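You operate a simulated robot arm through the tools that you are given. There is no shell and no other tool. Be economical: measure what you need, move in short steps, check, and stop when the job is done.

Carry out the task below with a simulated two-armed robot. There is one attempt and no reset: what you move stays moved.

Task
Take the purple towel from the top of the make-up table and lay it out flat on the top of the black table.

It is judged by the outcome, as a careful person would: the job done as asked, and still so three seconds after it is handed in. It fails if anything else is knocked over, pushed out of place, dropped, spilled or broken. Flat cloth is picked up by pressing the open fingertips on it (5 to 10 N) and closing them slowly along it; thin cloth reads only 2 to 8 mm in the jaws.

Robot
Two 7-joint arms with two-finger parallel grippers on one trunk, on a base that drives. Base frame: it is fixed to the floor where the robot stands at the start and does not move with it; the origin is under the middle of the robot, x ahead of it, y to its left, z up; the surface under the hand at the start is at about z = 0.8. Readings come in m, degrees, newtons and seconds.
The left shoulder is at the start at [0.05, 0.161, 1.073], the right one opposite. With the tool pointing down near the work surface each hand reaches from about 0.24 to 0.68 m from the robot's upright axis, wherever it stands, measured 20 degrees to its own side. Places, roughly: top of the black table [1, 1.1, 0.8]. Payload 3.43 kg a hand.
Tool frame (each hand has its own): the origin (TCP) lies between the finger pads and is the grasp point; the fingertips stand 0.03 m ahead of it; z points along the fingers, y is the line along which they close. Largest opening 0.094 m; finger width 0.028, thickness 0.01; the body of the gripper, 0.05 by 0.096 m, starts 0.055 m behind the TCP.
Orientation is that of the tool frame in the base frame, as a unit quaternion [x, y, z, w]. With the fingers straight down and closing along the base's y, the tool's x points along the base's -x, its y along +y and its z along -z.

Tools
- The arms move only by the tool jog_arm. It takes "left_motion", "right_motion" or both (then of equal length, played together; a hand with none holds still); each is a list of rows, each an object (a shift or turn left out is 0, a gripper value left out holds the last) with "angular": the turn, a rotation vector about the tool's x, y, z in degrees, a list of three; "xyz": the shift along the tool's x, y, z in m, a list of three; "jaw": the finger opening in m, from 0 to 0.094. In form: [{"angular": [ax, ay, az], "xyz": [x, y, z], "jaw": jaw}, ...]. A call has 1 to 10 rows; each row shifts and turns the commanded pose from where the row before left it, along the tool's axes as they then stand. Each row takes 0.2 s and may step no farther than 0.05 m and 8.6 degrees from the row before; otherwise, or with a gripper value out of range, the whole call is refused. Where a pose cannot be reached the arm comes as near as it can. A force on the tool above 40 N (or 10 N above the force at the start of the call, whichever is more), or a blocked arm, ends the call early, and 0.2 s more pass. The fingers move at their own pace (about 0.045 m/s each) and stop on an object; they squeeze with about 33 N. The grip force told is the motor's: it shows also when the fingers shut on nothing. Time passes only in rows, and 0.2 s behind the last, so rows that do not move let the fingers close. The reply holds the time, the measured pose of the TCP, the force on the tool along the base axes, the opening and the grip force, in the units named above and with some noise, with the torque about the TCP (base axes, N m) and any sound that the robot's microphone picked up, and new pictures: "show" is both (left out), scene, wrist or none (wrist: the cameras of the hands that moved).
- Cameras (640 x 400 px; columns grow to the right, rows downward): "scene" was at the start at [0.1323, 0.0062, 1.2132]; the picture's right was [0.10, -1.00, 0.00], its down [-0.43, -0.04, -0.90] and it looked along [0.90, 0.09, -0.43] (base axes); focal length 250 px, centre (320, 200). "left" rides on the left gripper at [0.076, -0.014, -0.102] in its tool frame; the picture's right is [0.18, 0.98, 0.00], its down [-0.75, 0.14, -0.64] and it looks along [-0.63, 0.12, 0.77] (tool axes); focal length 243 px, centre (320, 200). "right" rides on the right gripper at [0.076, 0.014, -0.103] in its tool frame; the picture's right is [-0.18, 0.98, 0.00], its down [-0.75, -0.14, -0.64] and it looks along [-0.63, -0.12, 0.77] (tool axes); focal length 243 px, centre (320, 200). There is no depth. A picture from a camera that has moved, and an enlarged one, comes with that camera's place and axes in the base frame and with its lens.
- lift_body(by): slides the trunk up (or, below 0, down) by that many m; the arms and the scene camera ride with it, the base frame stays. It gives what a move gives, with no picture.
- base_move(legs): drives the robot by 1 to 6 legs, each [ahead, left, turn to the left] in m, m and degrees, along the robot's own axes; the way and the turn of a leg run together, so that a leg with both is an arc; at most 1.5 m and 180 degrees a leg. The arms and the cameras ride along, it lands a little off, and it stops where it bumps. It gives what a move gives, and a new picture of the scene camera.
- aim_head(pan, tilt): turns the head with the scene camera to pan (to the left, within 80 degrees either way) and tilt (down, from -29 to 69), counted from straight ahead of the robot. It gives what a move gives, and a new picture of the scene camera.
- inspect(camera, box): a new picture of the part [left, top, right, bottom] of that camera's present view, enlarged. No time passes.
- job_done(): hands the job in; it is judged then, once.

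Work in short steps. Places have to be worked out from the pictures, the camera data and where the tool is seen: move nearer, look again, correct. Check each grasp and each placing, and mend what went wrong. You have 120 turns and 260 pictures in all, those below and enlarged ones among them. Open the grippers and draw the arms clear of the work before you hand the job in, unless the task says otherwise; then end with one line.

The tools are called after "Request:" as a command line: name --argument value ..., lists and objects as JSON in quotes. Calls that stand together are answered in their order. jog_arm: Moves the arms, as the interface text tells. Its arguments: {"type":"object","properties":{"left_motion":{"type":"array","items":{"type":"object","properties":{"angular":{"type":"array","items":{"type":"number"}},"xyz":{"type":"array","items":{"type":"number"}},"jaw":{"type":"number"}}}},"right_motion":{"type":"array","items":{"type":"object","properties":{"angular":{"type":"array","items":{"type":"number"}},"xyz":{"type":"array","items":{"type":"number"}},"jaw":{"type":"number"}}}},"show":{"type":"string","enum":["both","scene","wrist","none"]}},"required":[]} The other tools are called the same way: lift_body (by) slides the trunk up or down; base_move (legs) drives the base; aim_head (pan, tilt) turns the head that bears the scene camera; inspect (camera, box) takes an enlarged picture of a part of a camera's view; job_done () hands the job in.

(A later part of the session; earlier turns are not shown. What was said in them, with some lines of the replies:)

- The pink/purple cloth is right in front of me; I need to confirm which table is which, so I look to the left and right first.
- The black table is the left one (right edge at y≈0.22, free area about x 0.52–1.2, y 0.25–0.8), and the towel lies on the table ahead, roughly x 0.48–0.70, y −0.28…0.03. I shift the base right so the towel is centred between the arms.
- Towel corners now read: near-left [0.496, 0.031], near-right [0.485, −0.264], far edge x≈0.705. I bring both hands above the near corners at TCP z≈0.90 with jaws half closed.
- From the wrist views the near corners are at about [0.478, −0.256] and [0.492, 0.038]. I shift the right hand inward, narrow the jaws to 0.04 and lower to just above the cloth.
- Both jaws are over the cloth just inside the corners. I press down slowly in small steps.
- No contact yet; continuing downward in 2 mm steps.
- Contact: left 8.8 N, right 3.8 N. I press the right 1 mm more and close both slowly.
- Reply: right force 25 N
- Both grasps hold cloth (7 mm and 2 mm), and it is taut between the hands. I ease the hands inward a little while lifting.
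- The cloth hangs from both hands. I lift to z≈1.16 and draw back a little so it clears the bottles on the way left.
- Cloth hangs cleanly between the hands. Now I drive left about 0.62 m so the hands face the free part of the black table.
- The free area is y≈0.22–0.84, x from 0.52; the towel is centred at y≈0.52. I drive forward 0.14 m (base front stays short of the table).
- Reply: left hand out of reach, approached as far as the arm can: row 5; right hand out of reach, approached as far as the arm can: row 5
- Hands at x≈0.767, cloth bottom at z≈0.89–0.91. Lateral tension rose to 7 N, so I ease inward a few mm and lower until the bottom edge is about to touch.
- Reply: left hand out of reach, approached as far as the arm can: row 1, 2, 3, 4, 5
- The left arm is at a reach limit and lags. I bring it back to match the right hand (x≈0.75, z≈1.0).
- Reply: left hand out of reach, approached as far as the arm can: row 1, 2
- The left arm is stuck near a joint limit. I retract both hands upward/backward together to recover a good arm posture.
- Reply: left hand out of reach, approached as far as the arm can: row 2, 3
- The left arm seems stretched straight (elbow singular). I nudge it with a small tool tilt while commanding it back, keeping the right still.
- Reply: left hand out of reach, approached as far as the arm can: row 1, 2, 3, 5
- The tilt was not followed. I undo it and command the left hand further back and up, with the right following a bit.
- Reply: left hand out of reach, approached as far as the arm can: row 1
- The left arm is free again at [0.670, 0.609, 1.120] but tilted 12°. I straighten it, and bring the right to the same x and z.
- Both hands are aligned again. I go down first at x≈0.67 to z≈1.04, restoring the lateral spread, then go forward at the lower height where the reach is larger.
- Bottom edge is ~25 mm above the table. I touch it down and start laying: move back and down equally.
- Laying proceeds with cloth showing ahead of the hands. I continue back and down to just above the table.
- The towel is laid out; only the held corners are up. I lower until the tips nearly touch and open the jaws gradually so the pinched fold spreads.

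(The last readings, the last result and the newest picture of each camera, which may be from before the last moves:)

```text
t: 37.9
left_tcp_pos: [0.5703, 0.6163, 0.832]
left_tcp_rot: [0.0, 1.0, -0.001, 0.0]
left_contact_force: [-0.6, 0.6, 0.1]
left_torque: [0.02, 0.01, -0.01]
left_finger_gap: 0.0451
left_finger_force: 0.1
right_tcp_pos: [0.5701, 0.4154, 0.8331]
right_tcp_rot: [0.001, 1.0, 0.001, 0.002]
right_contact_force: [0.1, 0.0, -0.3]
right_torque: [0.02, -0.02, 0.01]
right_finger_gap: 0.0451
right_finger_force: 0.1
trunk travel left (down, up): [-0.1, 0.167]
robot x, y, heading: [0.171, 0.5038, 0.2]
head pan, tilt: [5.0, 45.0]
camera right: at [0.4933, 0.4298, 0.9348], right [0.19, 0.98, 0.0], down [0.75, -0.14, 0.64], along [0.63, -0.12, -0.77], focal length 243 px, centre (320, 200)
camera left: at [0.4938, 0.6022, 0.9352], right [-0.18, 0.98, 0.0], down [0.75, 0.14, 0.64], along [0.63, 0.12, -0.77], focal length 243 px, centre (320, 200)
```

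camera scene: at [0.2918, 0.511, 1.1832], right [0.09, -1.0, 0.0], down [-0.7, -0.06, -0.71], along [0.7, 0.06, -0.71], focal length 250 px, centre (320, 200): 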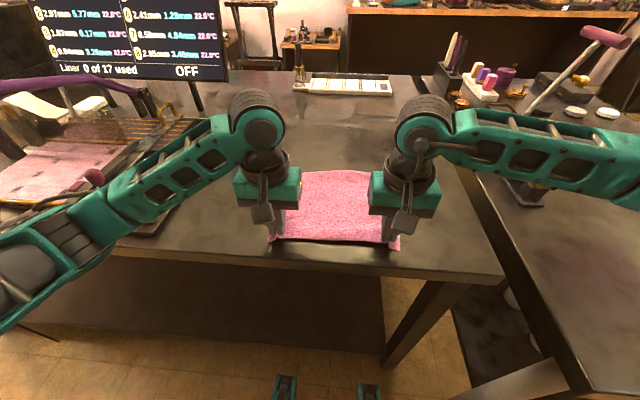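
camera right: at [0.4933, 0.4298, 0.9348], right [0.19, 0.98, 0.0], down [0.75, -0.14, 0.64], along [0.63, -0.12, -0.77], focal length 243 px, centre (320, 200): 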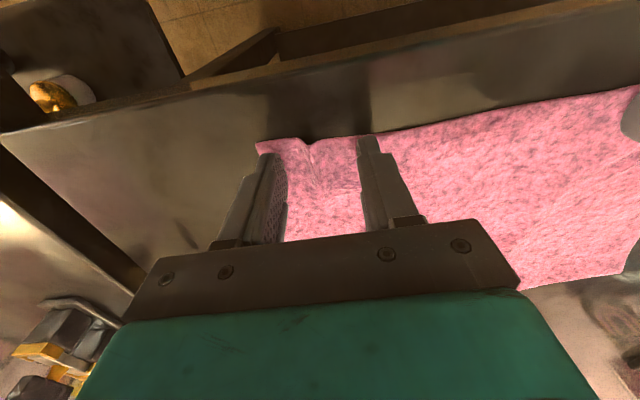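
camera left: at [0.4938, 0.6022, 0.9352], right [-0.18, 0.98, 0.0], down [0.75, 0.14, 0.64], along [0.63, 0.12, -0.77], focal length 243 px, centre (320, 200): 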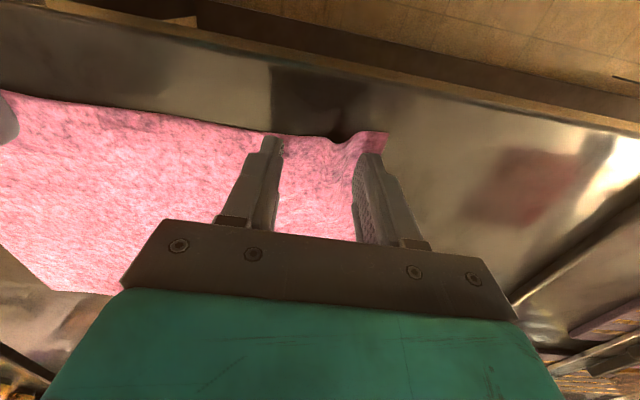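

Corners released and nearly flat. I raise both hands clear and look.

Request:
jog_arm --left_motion '[{"xyz": [0, 0, -0.02]}, {"xyz": [0, 0, -0.04]}, {"xyz": [0, 0, -0.04]}, {"xyz": [0.03, 0.03, -0.04]}, {"xyz": [0.04, 0.03, -0.04]}, {"xyz": [0.04, 0, -0.04]}, {}]' --right_motion '[{"xyz": [0, 0, -0.02]}, {"xyz": [0, 0, -0.04]}, {"xyz": [0, 0, -0.04]}, {"xyz": [0.03, -0.03, -0.04]}, {"xyz": [0.04, -0.03, -0.04]}, {"xyz": [0.04, 0, -0.04]}, {}]'

Request:
inspect --camera "scene" --box '[240, 140, 440, 265]'

```text
refused: row 4 steps farther than a row can; nothing moved
```

```text
3.20 times, centred on (340, 202) of scene
camera zoom: at [0.2918, 0.511, 1.1832], right [0.09, -1.0, 0.0], down [-0.7, -0.06, -0.71], along [0.7, 0.06, -0.71], focal length 799 px, centre (256, 192)
```

zoom: 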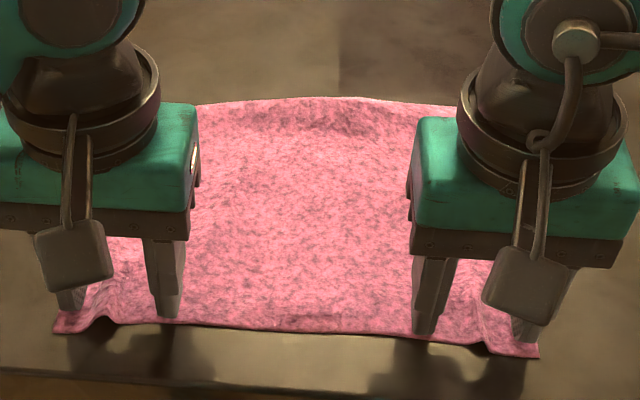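

One row was too long; I retry with smaller steps. I also note a possible slight rise near the far edge to check afterwards.

Request:
jog_arm --left_motion '[{"xyz": [0, 0, -0.02]}, {"xyz": [0, 0, -0.04]}, {"xyz": [0, 0, -0.04]}, {"xyz": [0.02, 0.02, -0.035]}, {"xyz": [0.03, 0.02, -0.03]}, {"xyz": [0.03, 0.02, -0.03]}, {}]' --right_motion '[{"xyz": [0, 0, -0.02]}, {"xyz": [0, 0, -0.04]}, {"xyz": [0, 0, -0.04]}, {"xyz": [0.02, -0.02, -0.035]}, {"xyz": [0.03, -0.02, -0.03]}, {"xyz": [0.03, -0.02, -0.03]}, {}]'

Request:
inspect --camera "scene" --box '[240, 140, 440, 265]'

```text
t: 39.5
left_tcp_pos: [0.489, 0.676, 1.0267]
left_tcp_rot: [0.0, 1.0, 0.0, -0.001]
left_contact_force: [0.2, -0.4, 0.0]
left_torque: [-0.01, 0.03, -0.02]
left_finger_gap: 0.045
left_finger_force: 0.0
right_tcp_pos: [0.4913, 0.355, 1.029]
right_tcp_rot: [0.001, 1.0, 0.001, 0.002]
right_contact_force: [-1.3, 0.2, 0.5]
right_torque: [0.01, -0.02, -0.04]
right_finger_gap: 0.0448
right_finger_force: 0.1
trunk travel left (down, up): [-0.1, 0.167]
robot x, y, heading: [0.1712, 0.5061, 0.2]
head pan, tilt: [5.0, 45.0]
camera scene: at [0.2918, 0.511, 1.1831], right [0.09, -1.0, 0.0], down [-0.7, -0.06, -0.71], along [0.7, 0.06, -0.71], focal length 250 px, centre (320, 200)
camera right: at [0.4145, 0.3709, 1.1304], right [0.19, 0.98, 0.0], down [0.75, -0.14, 0.64], along [0.63, -0.12, -0.77], focal length 243 px, centre (320, 200)
camera left: at [0.4137, 0.6613, 1.1293], right [-0.18, 0.98, 0.0], down [0.75, 0.14, 0.64], along [0.63, 0.12, -0.77], focal length 243 px, centre (320, 200)
```

scene: 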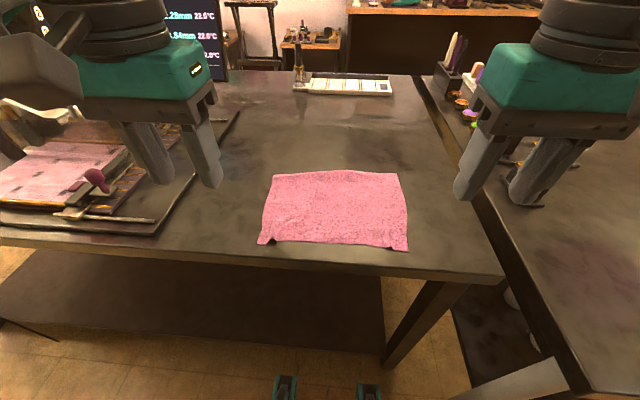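
right: 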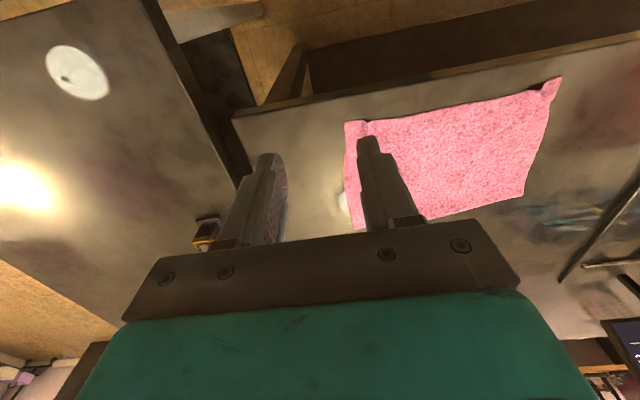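
left: 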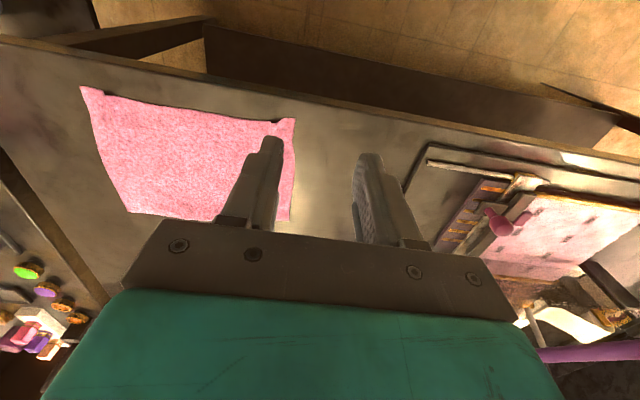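

```text
3.20 times, centred on (340, 202) of scene
camera zoom: at [0.2918, 0.511, 1.1831], right [0.09, -1.0, 0.0], down [-0.7, -0.06, -0.71], along [0.7, 0.06, -0.71], focal length 799 px, centre (256, 192)
```

zoom: 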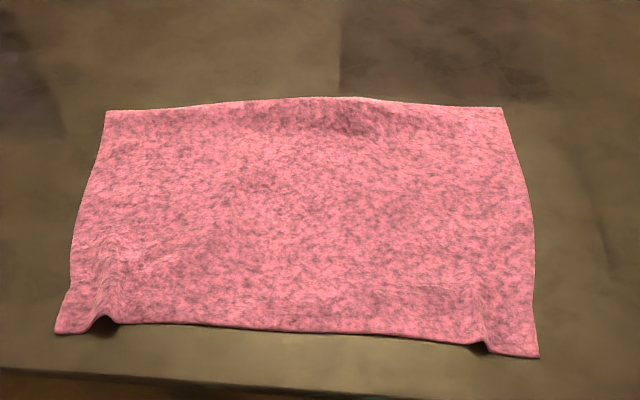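

The towel is flat apart from small creases at both near corners (near edge ~2 cm short). I close the fingers and bring them above the outer corner flaps to press and draw them gently outward.

Request:
jog_arm --left_motion '[{"xyz": [-0.02, -0.009, 0.03], "jaw": 0.0}, {"xyz": [-0.02, -0.009, 0.03]}, {"xyz": [-0.02, -0.008, 0.03]}, {"xyz": [-0.02, -0.008, 0.03]}, {"xyz": [0, 0, 0.03]}, {"xyz": [0, 0, 0.02]}, {}]' --right_motion '[{"xyz": [-0.02, 0.007, 0.03], "jaw": 0.0}, {"xyz": [-0.02, 0.007, 0.03]}, {"xyz": [-0.02, 0.007, 0.03]}, {"xyz": [-0.02, 0.007, 0.03]}, {"xyz": [0, 0, 0.03]}, {"xyz": [0, 0, 0.02]}, {}]' --show "wrist"

```text
t: 41.1
left_tcp_pos: [0.5715, 0.6408, 0.8566]
left_tcp_rot: [0.001, 1.0, 0.0, -0.002]
left_contact_force: [0.4, 0.5, 0.6]
left_torque: [-0.03, 0.01, -0.02]
left_finger_gap: 0.0001
left_finger_force: 33.0
right_tcp_pos: [0.569, 0.3842, 0.8598]
right_tcp_rot: [0.0, 1.0, 0.002, 0.001]
right_contact_force: [0.3, 0.1, 0.8]
right_torque: [0.0, -0.01, 0.02]
right_finger_gap: 0.0002
right_finger_force: 32.7
trunk travel left (down, up): [-0.1, 0.167]
robot x, y, heading: [0.1756, 0.5045, -0.2]
head pan, tilt: [5.0, 45.0]
camera right: at [0.4922, 0.3988, 0.9607], right [0.19, 0.98, 0.0], down [0.75, -0.14, 0.64], along [0.63, -0.12, -0.77], focal length 243 px, centre (320, 200)
camera left: at [0.4961, 0.6263, 0.9582], right [-0.18, 0.98, 0.0], down [0.75, 0.14, 0.64], along [0.63, 0.12, -0.77], focal length 243 px, centre (320, 200)
```

right: 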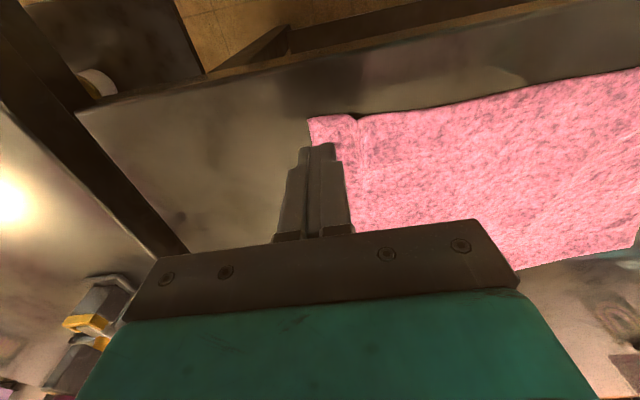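
left: 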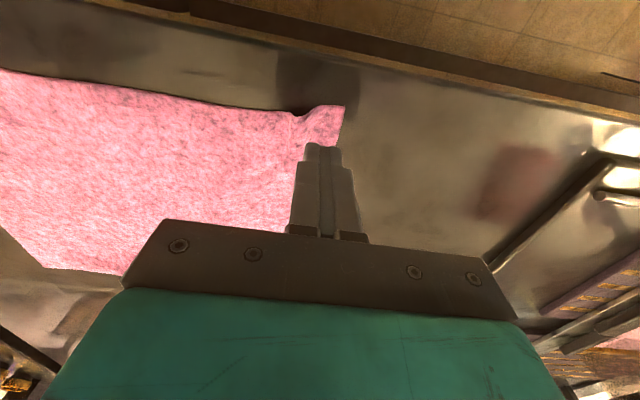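

Flap centres are y≈0.639 (left) and y≈0.394 (right). I adjust the right hand and press down lightly.

Request:
jog_arm --left_motion '[{"xyz": [0.003, 0, 0.01]}, {"xyz": [0, 0, 0.01]}, {"xyz": [0, 0, 0.005]}, {"xyz": [0, 0, 0.0015]}, {}]' --right_motion '[{"xyz": [0, 0.008, 0.01]}, {"xyz": [0, 0, 0.01]}, {"xyz": [0, 0, 0.006]}, {"xyz": [0, 0, 0.002]}, {}]' --show "none"

```text
t: 42.3
left_tcp_pos: [0.5669, 0.6413, 0.8307]
left_tcp_rot: [0.0, 1.0, -0.001, 0.0]
left_contact_force: [0.2, -0.7, 4.6]
left_torque: [-0.03, 0.03, -0.01]
left_finger_gap: 0.0003
left_finger_force: 33.0
right_tcp_pos: [0.5691, 0.39, 0.8323]
right_tcp_rot: [0.002, 1.0, 0.002, 0.002]
right_contact_force: [-2.2, -0.7, 10.6]
right_torque: [0.0, 0.04, 0.02]
right_finger_gap: 0.0
right_finger_force: 33.2
trunk travel left (down, up): [-0.1, 0.167]
robot x, y, heading: [0.1711, 0.503, 0.3]
head pan, tilt: [5.0, 45.0]
```

Light contact on both (5 N and 11 N). I draw outward 10 mm on each side, then lift.

Request:
jog_arm --left_motion '[{"xyz": [0, 0.003, 0.0005]}, {"xyz": [0, 0.003, 0]}, {"xyz": [0, 0.003, 0]}, {"xyz": [0, 0.003, 0]}, {}, {"xyz": [0, 0, -0.02]}, {"xyz": [0, 0, -0.04]}, {}]' --right_motion '[{"xyz": [0, -0.003, 0]}, {"xyz": [0, -0.003, 0]}, {"xyz": [0, -0.003, 0]}, {"xyz": [0, -0.003, 0]}, {}, {"xyz": [0, 0, -0.02]}, {"xyz": [0, 0, -0.04]}, {}]' --show "wrist"

```text
t: 44.1
left_tcp_pos: [0.5668, 0.6524, 0.8912]
left_tcp_rot: [0.0, 1.0, 0.0, -0.001]
left_contact_force: [0.1, 0.9, -0.1]
left_torque: [0.0, 0.0, 0.01]
left_finger_gap: 0.0
left_finger_force: 32.5
right_tcp_pos: [0.5686, 0.3798, 0.8888]
right_tcp_rot: [0.001, 1.0, 0.0, 0.0]
right_contact_force: [0.2, 0.2, 0.3]
right_torque: [0.0, 0.02, -0.01]
right_finger_gap: 0.0
right_finger_force: 32.9
trunk travel left (down, up): [-0.1, 0.167]
robot x, y, heading: [0.1715, 0.5094, 0.2]
head pan, tilt: [5.0, 45.0]
camera right: at [0.4924, 0.3951, 0.9905], right [0.19, 0.98, 0.0], down [0.75, -0.14, 0.64], along [0.63, -0.12, -0.77], focal length 243 px, centre (320, 200)
camera left: at [0.492, 0.6381, 0.9946], right [-0.18, 0.98, 0.0], down [0.75, 0.14, 0.64], along [0.63, 0.12, -0.77], focal length 243 px, centre (320, 200)
```

right: 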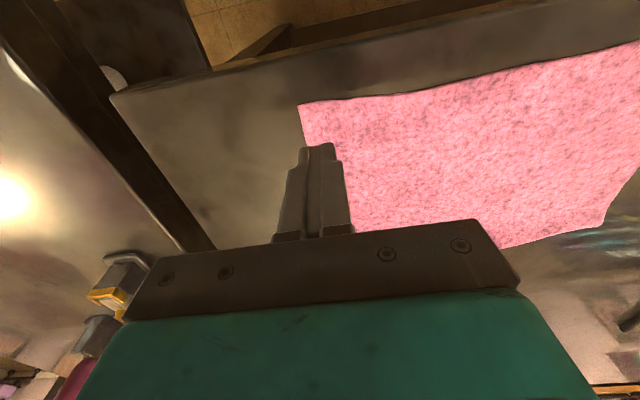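
left: 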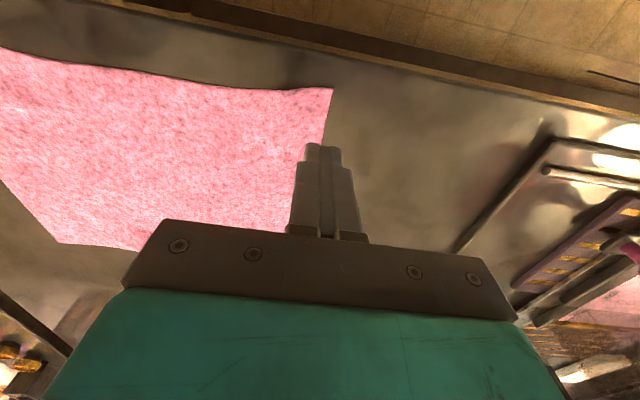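

Both near corners are flat now. I withdraw the hands, open them, and take a last look at the whole towel.

Request:
jog_arm --left_motion '[{"xyz": [0, 0, -0.04]}, {"xyz": [0.02, 0.01, -0.04]}, {"xyz": [0.03, 0.02, -0.03]}, {"xyz": [0.03, 0.01, -0.03], "jaw": 0.09}, {}, {}]' --right_motion '[{"xyz": [0, 0, -0.04]}, {"xyz": [0.02, -0.01, -0.04]}, {"xyz": [0.03, -0.02, -0.03]}, {"xyz": [0.03, -0.01, -0.03], "jaw": 0.09}, {}, {}]' --show "scene"

Request:
inspect --camera "scene" --box '[240, 140, 440, 265]'

```text
t: 45.5
left_tcp_pos: [0.4843, 0.6917, 1.0302]
left_tcp_rot: [0.0, 1.0, -0.001, -0.001]
left_contact_force: [-0.1, -0.5, 0.3]
left_torque: [0.0, 0.01, 0.01]
left_finger_gap: 0.0686
left_finger_force: 0.1
right_tcp_pos: [0.4894, 0.3406, 1.0283]
right_tcp_rot: [0.001, 1.0, 0.001, 0.001]
right_contact_force: [0.9, -0.5, 0.5]
right_torque: [-0.01, -0.04, 0.03]
right_finger_gap: 0.0683
right_finger_force: 0.1
trunk travel left (down, up): [-0.1, 0.167]
robot x, y, heading: [0.167, 0.5056, 0.1]
head pan, tilt: [5.0, 45.0]
camera scene: at [0.2919, 0.511, 1.1832], right [0.09, -1.0, 0.0], down [-0.7, -0.06, -0.71], along [0.7, 0.06, -0.71], focal length 250 px, centre (320, 200)
```

scene: 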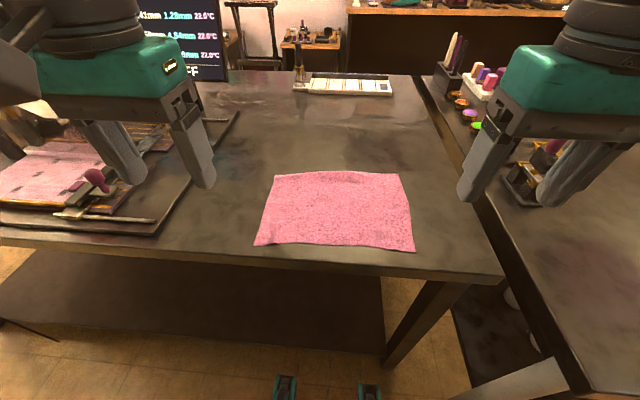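

```text
3.20 times, centred on (340, 202) of scene
camera zoom: at [0.2919, 0.511, 1.1832], right [0.09, -1.0, 0.0], down [-0.7, -0.06, -0.71], along [0.7, 0.06, -0.71], focal length 799 px, centre (256, 192)
```

zoom: 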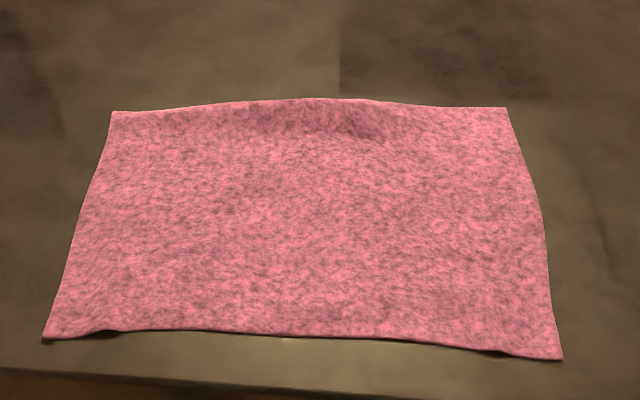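

The near corners are flat; a slight rise remains mid far edge. I repeat the gentle outward smoothing at the far corners (about [0.744, 0.662] and [0.77, 0.364]), first hovering above them.

Request:
jog_arm --left_motion '[{"xyz": [-0.04, -0.008, 0.02], "jaw": 0.0}, {"xyz": [-0.04, -0.008, 0.02]}, {"xyz": [-0.04, -0.008, 0.02]}, {"xyz": [-0.04, -0.008, 0.02]}, {"xyz": [-0.04, -0.008, 0.02]}, {"xyz": [-0.04, -0.007, 0.02]}, {"xyz": [0, 0, 0.03]}, {}]' --right_motion '[{"xyz": [-0.043, 0.007, 0.02], "jaw": 0.0}, {"xyz": [-0.043, 0.007, 0.02]}, {"xyz": [-0.043, 0.007, 0.02]}, {"xyz": [-0.043, 0.007, 0.02]}, {"xyz": [-0.043, 0.006, 0.02]}, {"xyz": [-0.043, 0.006, 0.02]}, {"xyz": [0, 0, 0.03]}, {}]'

```text
t: 47.3
left_tcp_pos: [0.727, 0.647, 0.8793]
left_tcp_rot: [0.001, 1.0, -0.002, 0.0]
left_contact_force: [0.8, -0.3, -0.7]
left_torque: [0.01, -0.03, 0.01]
left_finger_gap: 0.0
left_finger_force: 33.1
right_tcp_pos: [0.7476, 0.379, 0.8803]
right_tcp_rot: [0.0, 1.0, 0.001, 0.001]
right_contact_force: [0.4, -1.0, 0.3]
right_torque: [-0.01, 0.02, -0.02]
right_finger_gap: 0.0
right_finger_force: 33.0
trunk travel left (down, up): [-0.1, 0.167]
robot x, y, heading: [0.1708, 0.5057, -0.3]
head pan, tilt: [5.0, 45.0]
camera scene: at [0.2918, 0.511, 1.1832], right [0.09, -1.0, 0.0], down [-0.7, -0.06, -0.71], along [0.7, 0.06, -0.71], focal length 250 px, centre (320, 200)
camera right: at [0.6706, 0.3933, 0.9821], right [0.18, 0.98, 0.0], down [0.75, -0.14, 0.64], along [0.63, -0.12, -0.77], focal length 243 px, centre (320, 200)
camera left: at [0.6511, 0.6323, 0.9817], right [-0.18, 0.98, 0.0], down [0.75, 0.14, 0.64], along [0.63, 0.12, -0.77], focal length 243 px, centre (320, 200)
```

scene: 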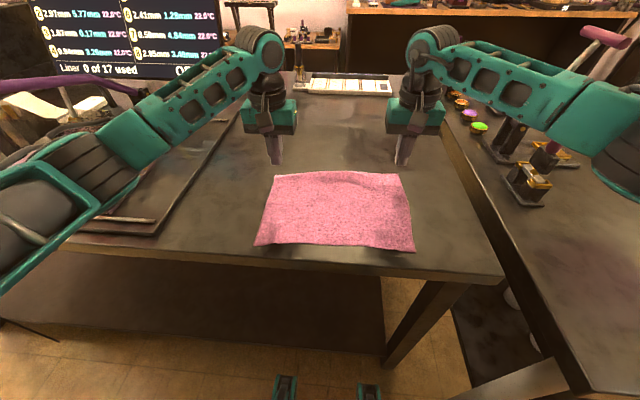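
right: 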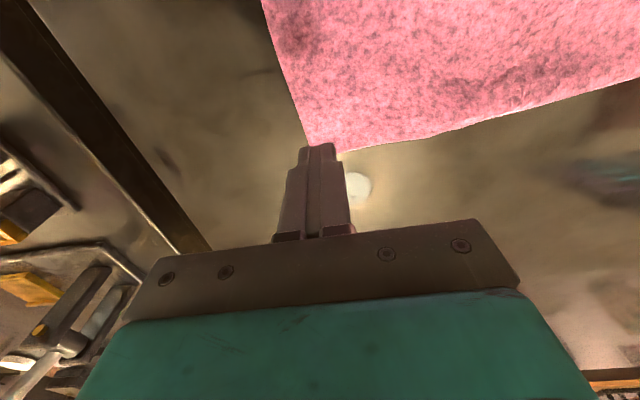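
left: 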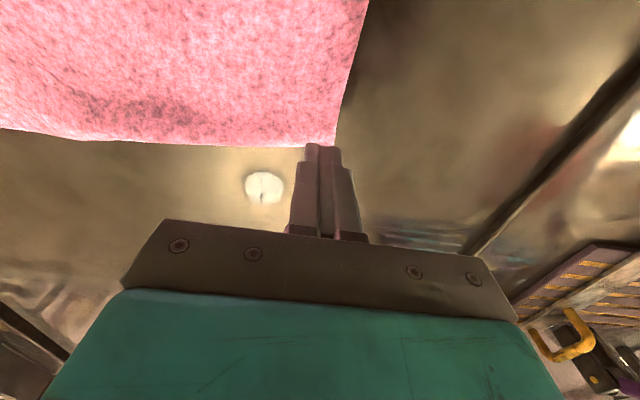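

Fingertips are about 1.5 cm inside each far corner. I lower to light contact.

Request:
jog_arm --left_motion '[{"xyz": [0.003, 0, 0.02]}, {"xyz": [0, 0, 0.018]}, {"xyz": [0, 0, 0.006]}, {"xyz": [0, 0, 0.004]}, {"xyz": [0, 0, 0.001]}, {}]' --right_motion '[{"xyz": [0.003, 0, 0.02]}, {"xyz": [0, 0, 0.018]}, {"xyz": [0, 0, 0.006]}, {"xyz": [0, 0, 0.004]}, {"xyz": [0, 0, 0.001]}, {}]' --show "none"

```text
t: 48.7
left_tcp_pos: [0.7243, 0.6466, 0.8324]
left_tcp_rot: [0.0, 1.0, -0.001, 0.0]
left_contact_force: [-0.3, 1.3, 2.1]
left_torque: [0.05, -0.06, 0.02]
left_finger_gap: 0.0
left_finger_force: 33.1
right_tcp_pos: [0.7455, 0.3776, 0.8325]
right_tcp_rot: [0.0, 1.0, 0.001, 0.001]
right_contact_force: [-0.8, -0.9, 4.2]
right_torque: [0.01, 0.04, 0.0]
right_finger_gap: 0.0001
right_finger_force: 32.9
trunk travel left (down, up): [-0.1, 0.167]
robot x, y, heading: [0.1696, 0.5033, -0.1]
head pan, tilt: [5.0, 45.0]
```

Contact made. I press slightly more, draw outward ~7 mm per side, then lift straight up.

Request:
jog_arm --left_motion '[{"xyz": [0, 0.0, 0.001]}, {"xyz": [0, 0.0025, 0]}, {"xyz": [0, 0.0025, 0]}, {"xyz": [0, 0.002, 0]}, {}, {"xyz": [0, 0, -0.02]}, {"xyz": [0, 0, -0.04]}, {"xyz": [0, 0, -0.04]}, {}]' --right_motion '[{"xyz": [0, 0.0, 0.0005]}, {"xyz": [0, -0.0025, 0]}, {"xyz": [0, -0.0025, 0]}, {"xyz": [0, -0.002, 0]}, {}, {"xyz": [0, 0, -0.02]}, {"xyz": [0, 0, -0.04]}, {"xyz": [0, 0, -0.04]}, {}]' --show "none"

Request:
jog_arm --left_motion '[{"xyz": [0.04, 0.008, -0.015]}, {"xyz": [0.04, 0.008, -0.015]}, {"xyz": [0.04, 0.008, -0.015]}, {"xyz": [0.04, 0.008, -0.015]}, {"xyz": [0.04, 0.005, -0.015]}, {"xyz": [0.04, 0, -0.015], "jaw": 0.09}, {}, {}, {}]' --right_motion '[{"xyz": [0.04, -0.008, -0.015]}, {"xyz": [0.04, -0.008, -0.015]}, {"xyz": [0.04, -0.008, -0.015]}, {"xyz": [0.04, -0.008, -0.015]}, {"xyz": [0.04, -0.005, -0.015]}, {"xyz": [0.04, 0, -0.015], "jaw": 0.09}, {}, {}, {}]' --show "scene"

Request:
inspect --camera "scene" --box '[240, 140, 440, 265]'

```text
t: 50.7
left_tcp_pos: [0.7236, 0.6533, 0.9337]
left_tcp_rot: [0.0, 1.0, 0.0, -0.001]
left_contact_force: [-0.9, 0.7, 0.0]
left_torque: [0.03, -0.03, -0.02]
left_finger_gap: 0.0
left_finger_force: 32.7
right_tcp_pos: [0.7446, 0.3709, 0.9299]
right_tcp_rot: [0.001, 1.0, 0.001, 0.0]
right_contact_force: [-0.3, -0.2, -0.3]
right_torque: [-0.04, 0.01, 0.01]
right_finger_gap: 0.0002
right_finger_force: 32.9
trunk travel left (down, up): [-0.1, 0.167]
robot x, y, heading: [0.1693, 0.5073, -0.2]
head pan, tilt: [5.0, 45.0]
```

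```text
t: 52.7
left_tcp_pos: [0.4863, 0.6901, 1.021]
left_tcp_rot: [0.0, 1.0, -0.001, 0.0]
left_contact_force: [0.3, 0.0, -0.3]
left_torque: [-0.03, -0.02, 0.0]
left_finger_gap: 0.0863
left_finger_force: 0.0
right_tcp_pos: [0.5072, 0.3364, 1.0198]
right_tcp_rot: [0.0, 1.0, 0.001, 0.001]
right_contact_force: [0.4, -0.5, 0.4]
right_torque: [-0.02, -0.01, -0.02]
right_finger_gap: 0.0864
right_finger_force: 0.2
trunk travel left (down, up): [-0.1, 0.167]
robot x, y, heading: [0.1697, 0.5056, -0.0]
head pan, tilt: [5.0, 45.0]
camera scene: at [0.2917, 0.511, 1.1832], right [0.09, -1.0, 0.0], down [-0.7, -0.06, -0.71], along [0.7, 0.06, -0.71], focal length 250 px, centre (320, 200)
```

scene: 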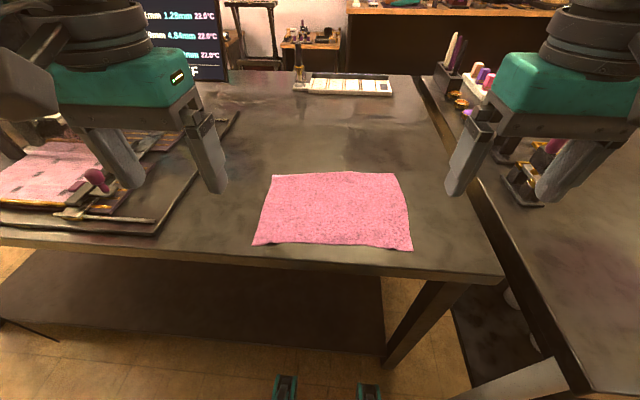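

```text
3.20 times, centred on (340, 202) of scene
camera zoom: at [0.2917, 0.511, 1.1832], right [0.09, -1.0, 0.0], down [-0.7, -0.06, -0.71], along [0.7, 0.06, -0.71], focal length 799 px, centre (256, 192)
```

zoom: 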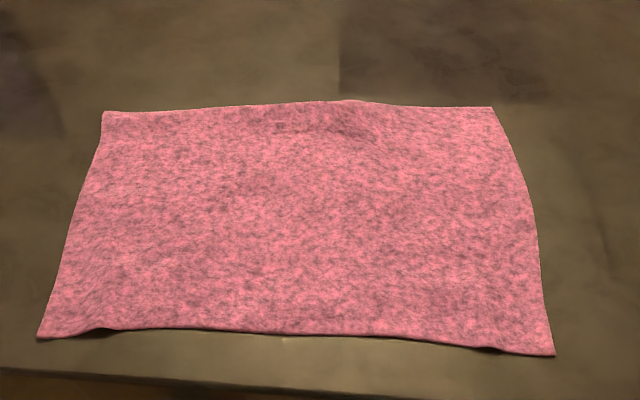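

The towel lies flat and open, wholly on the black table, nothing else disturbed; grippers are open and clear. Handing in.

Request:
job_done

```text
The job is handed in.
```

The purple (pinkish) towel is off the make-up table and laid out flat on the black table. A very slight rise remains in the middle of its far edge. I saw nothing else knocked over or moved, and both grippers are open and clear of it.
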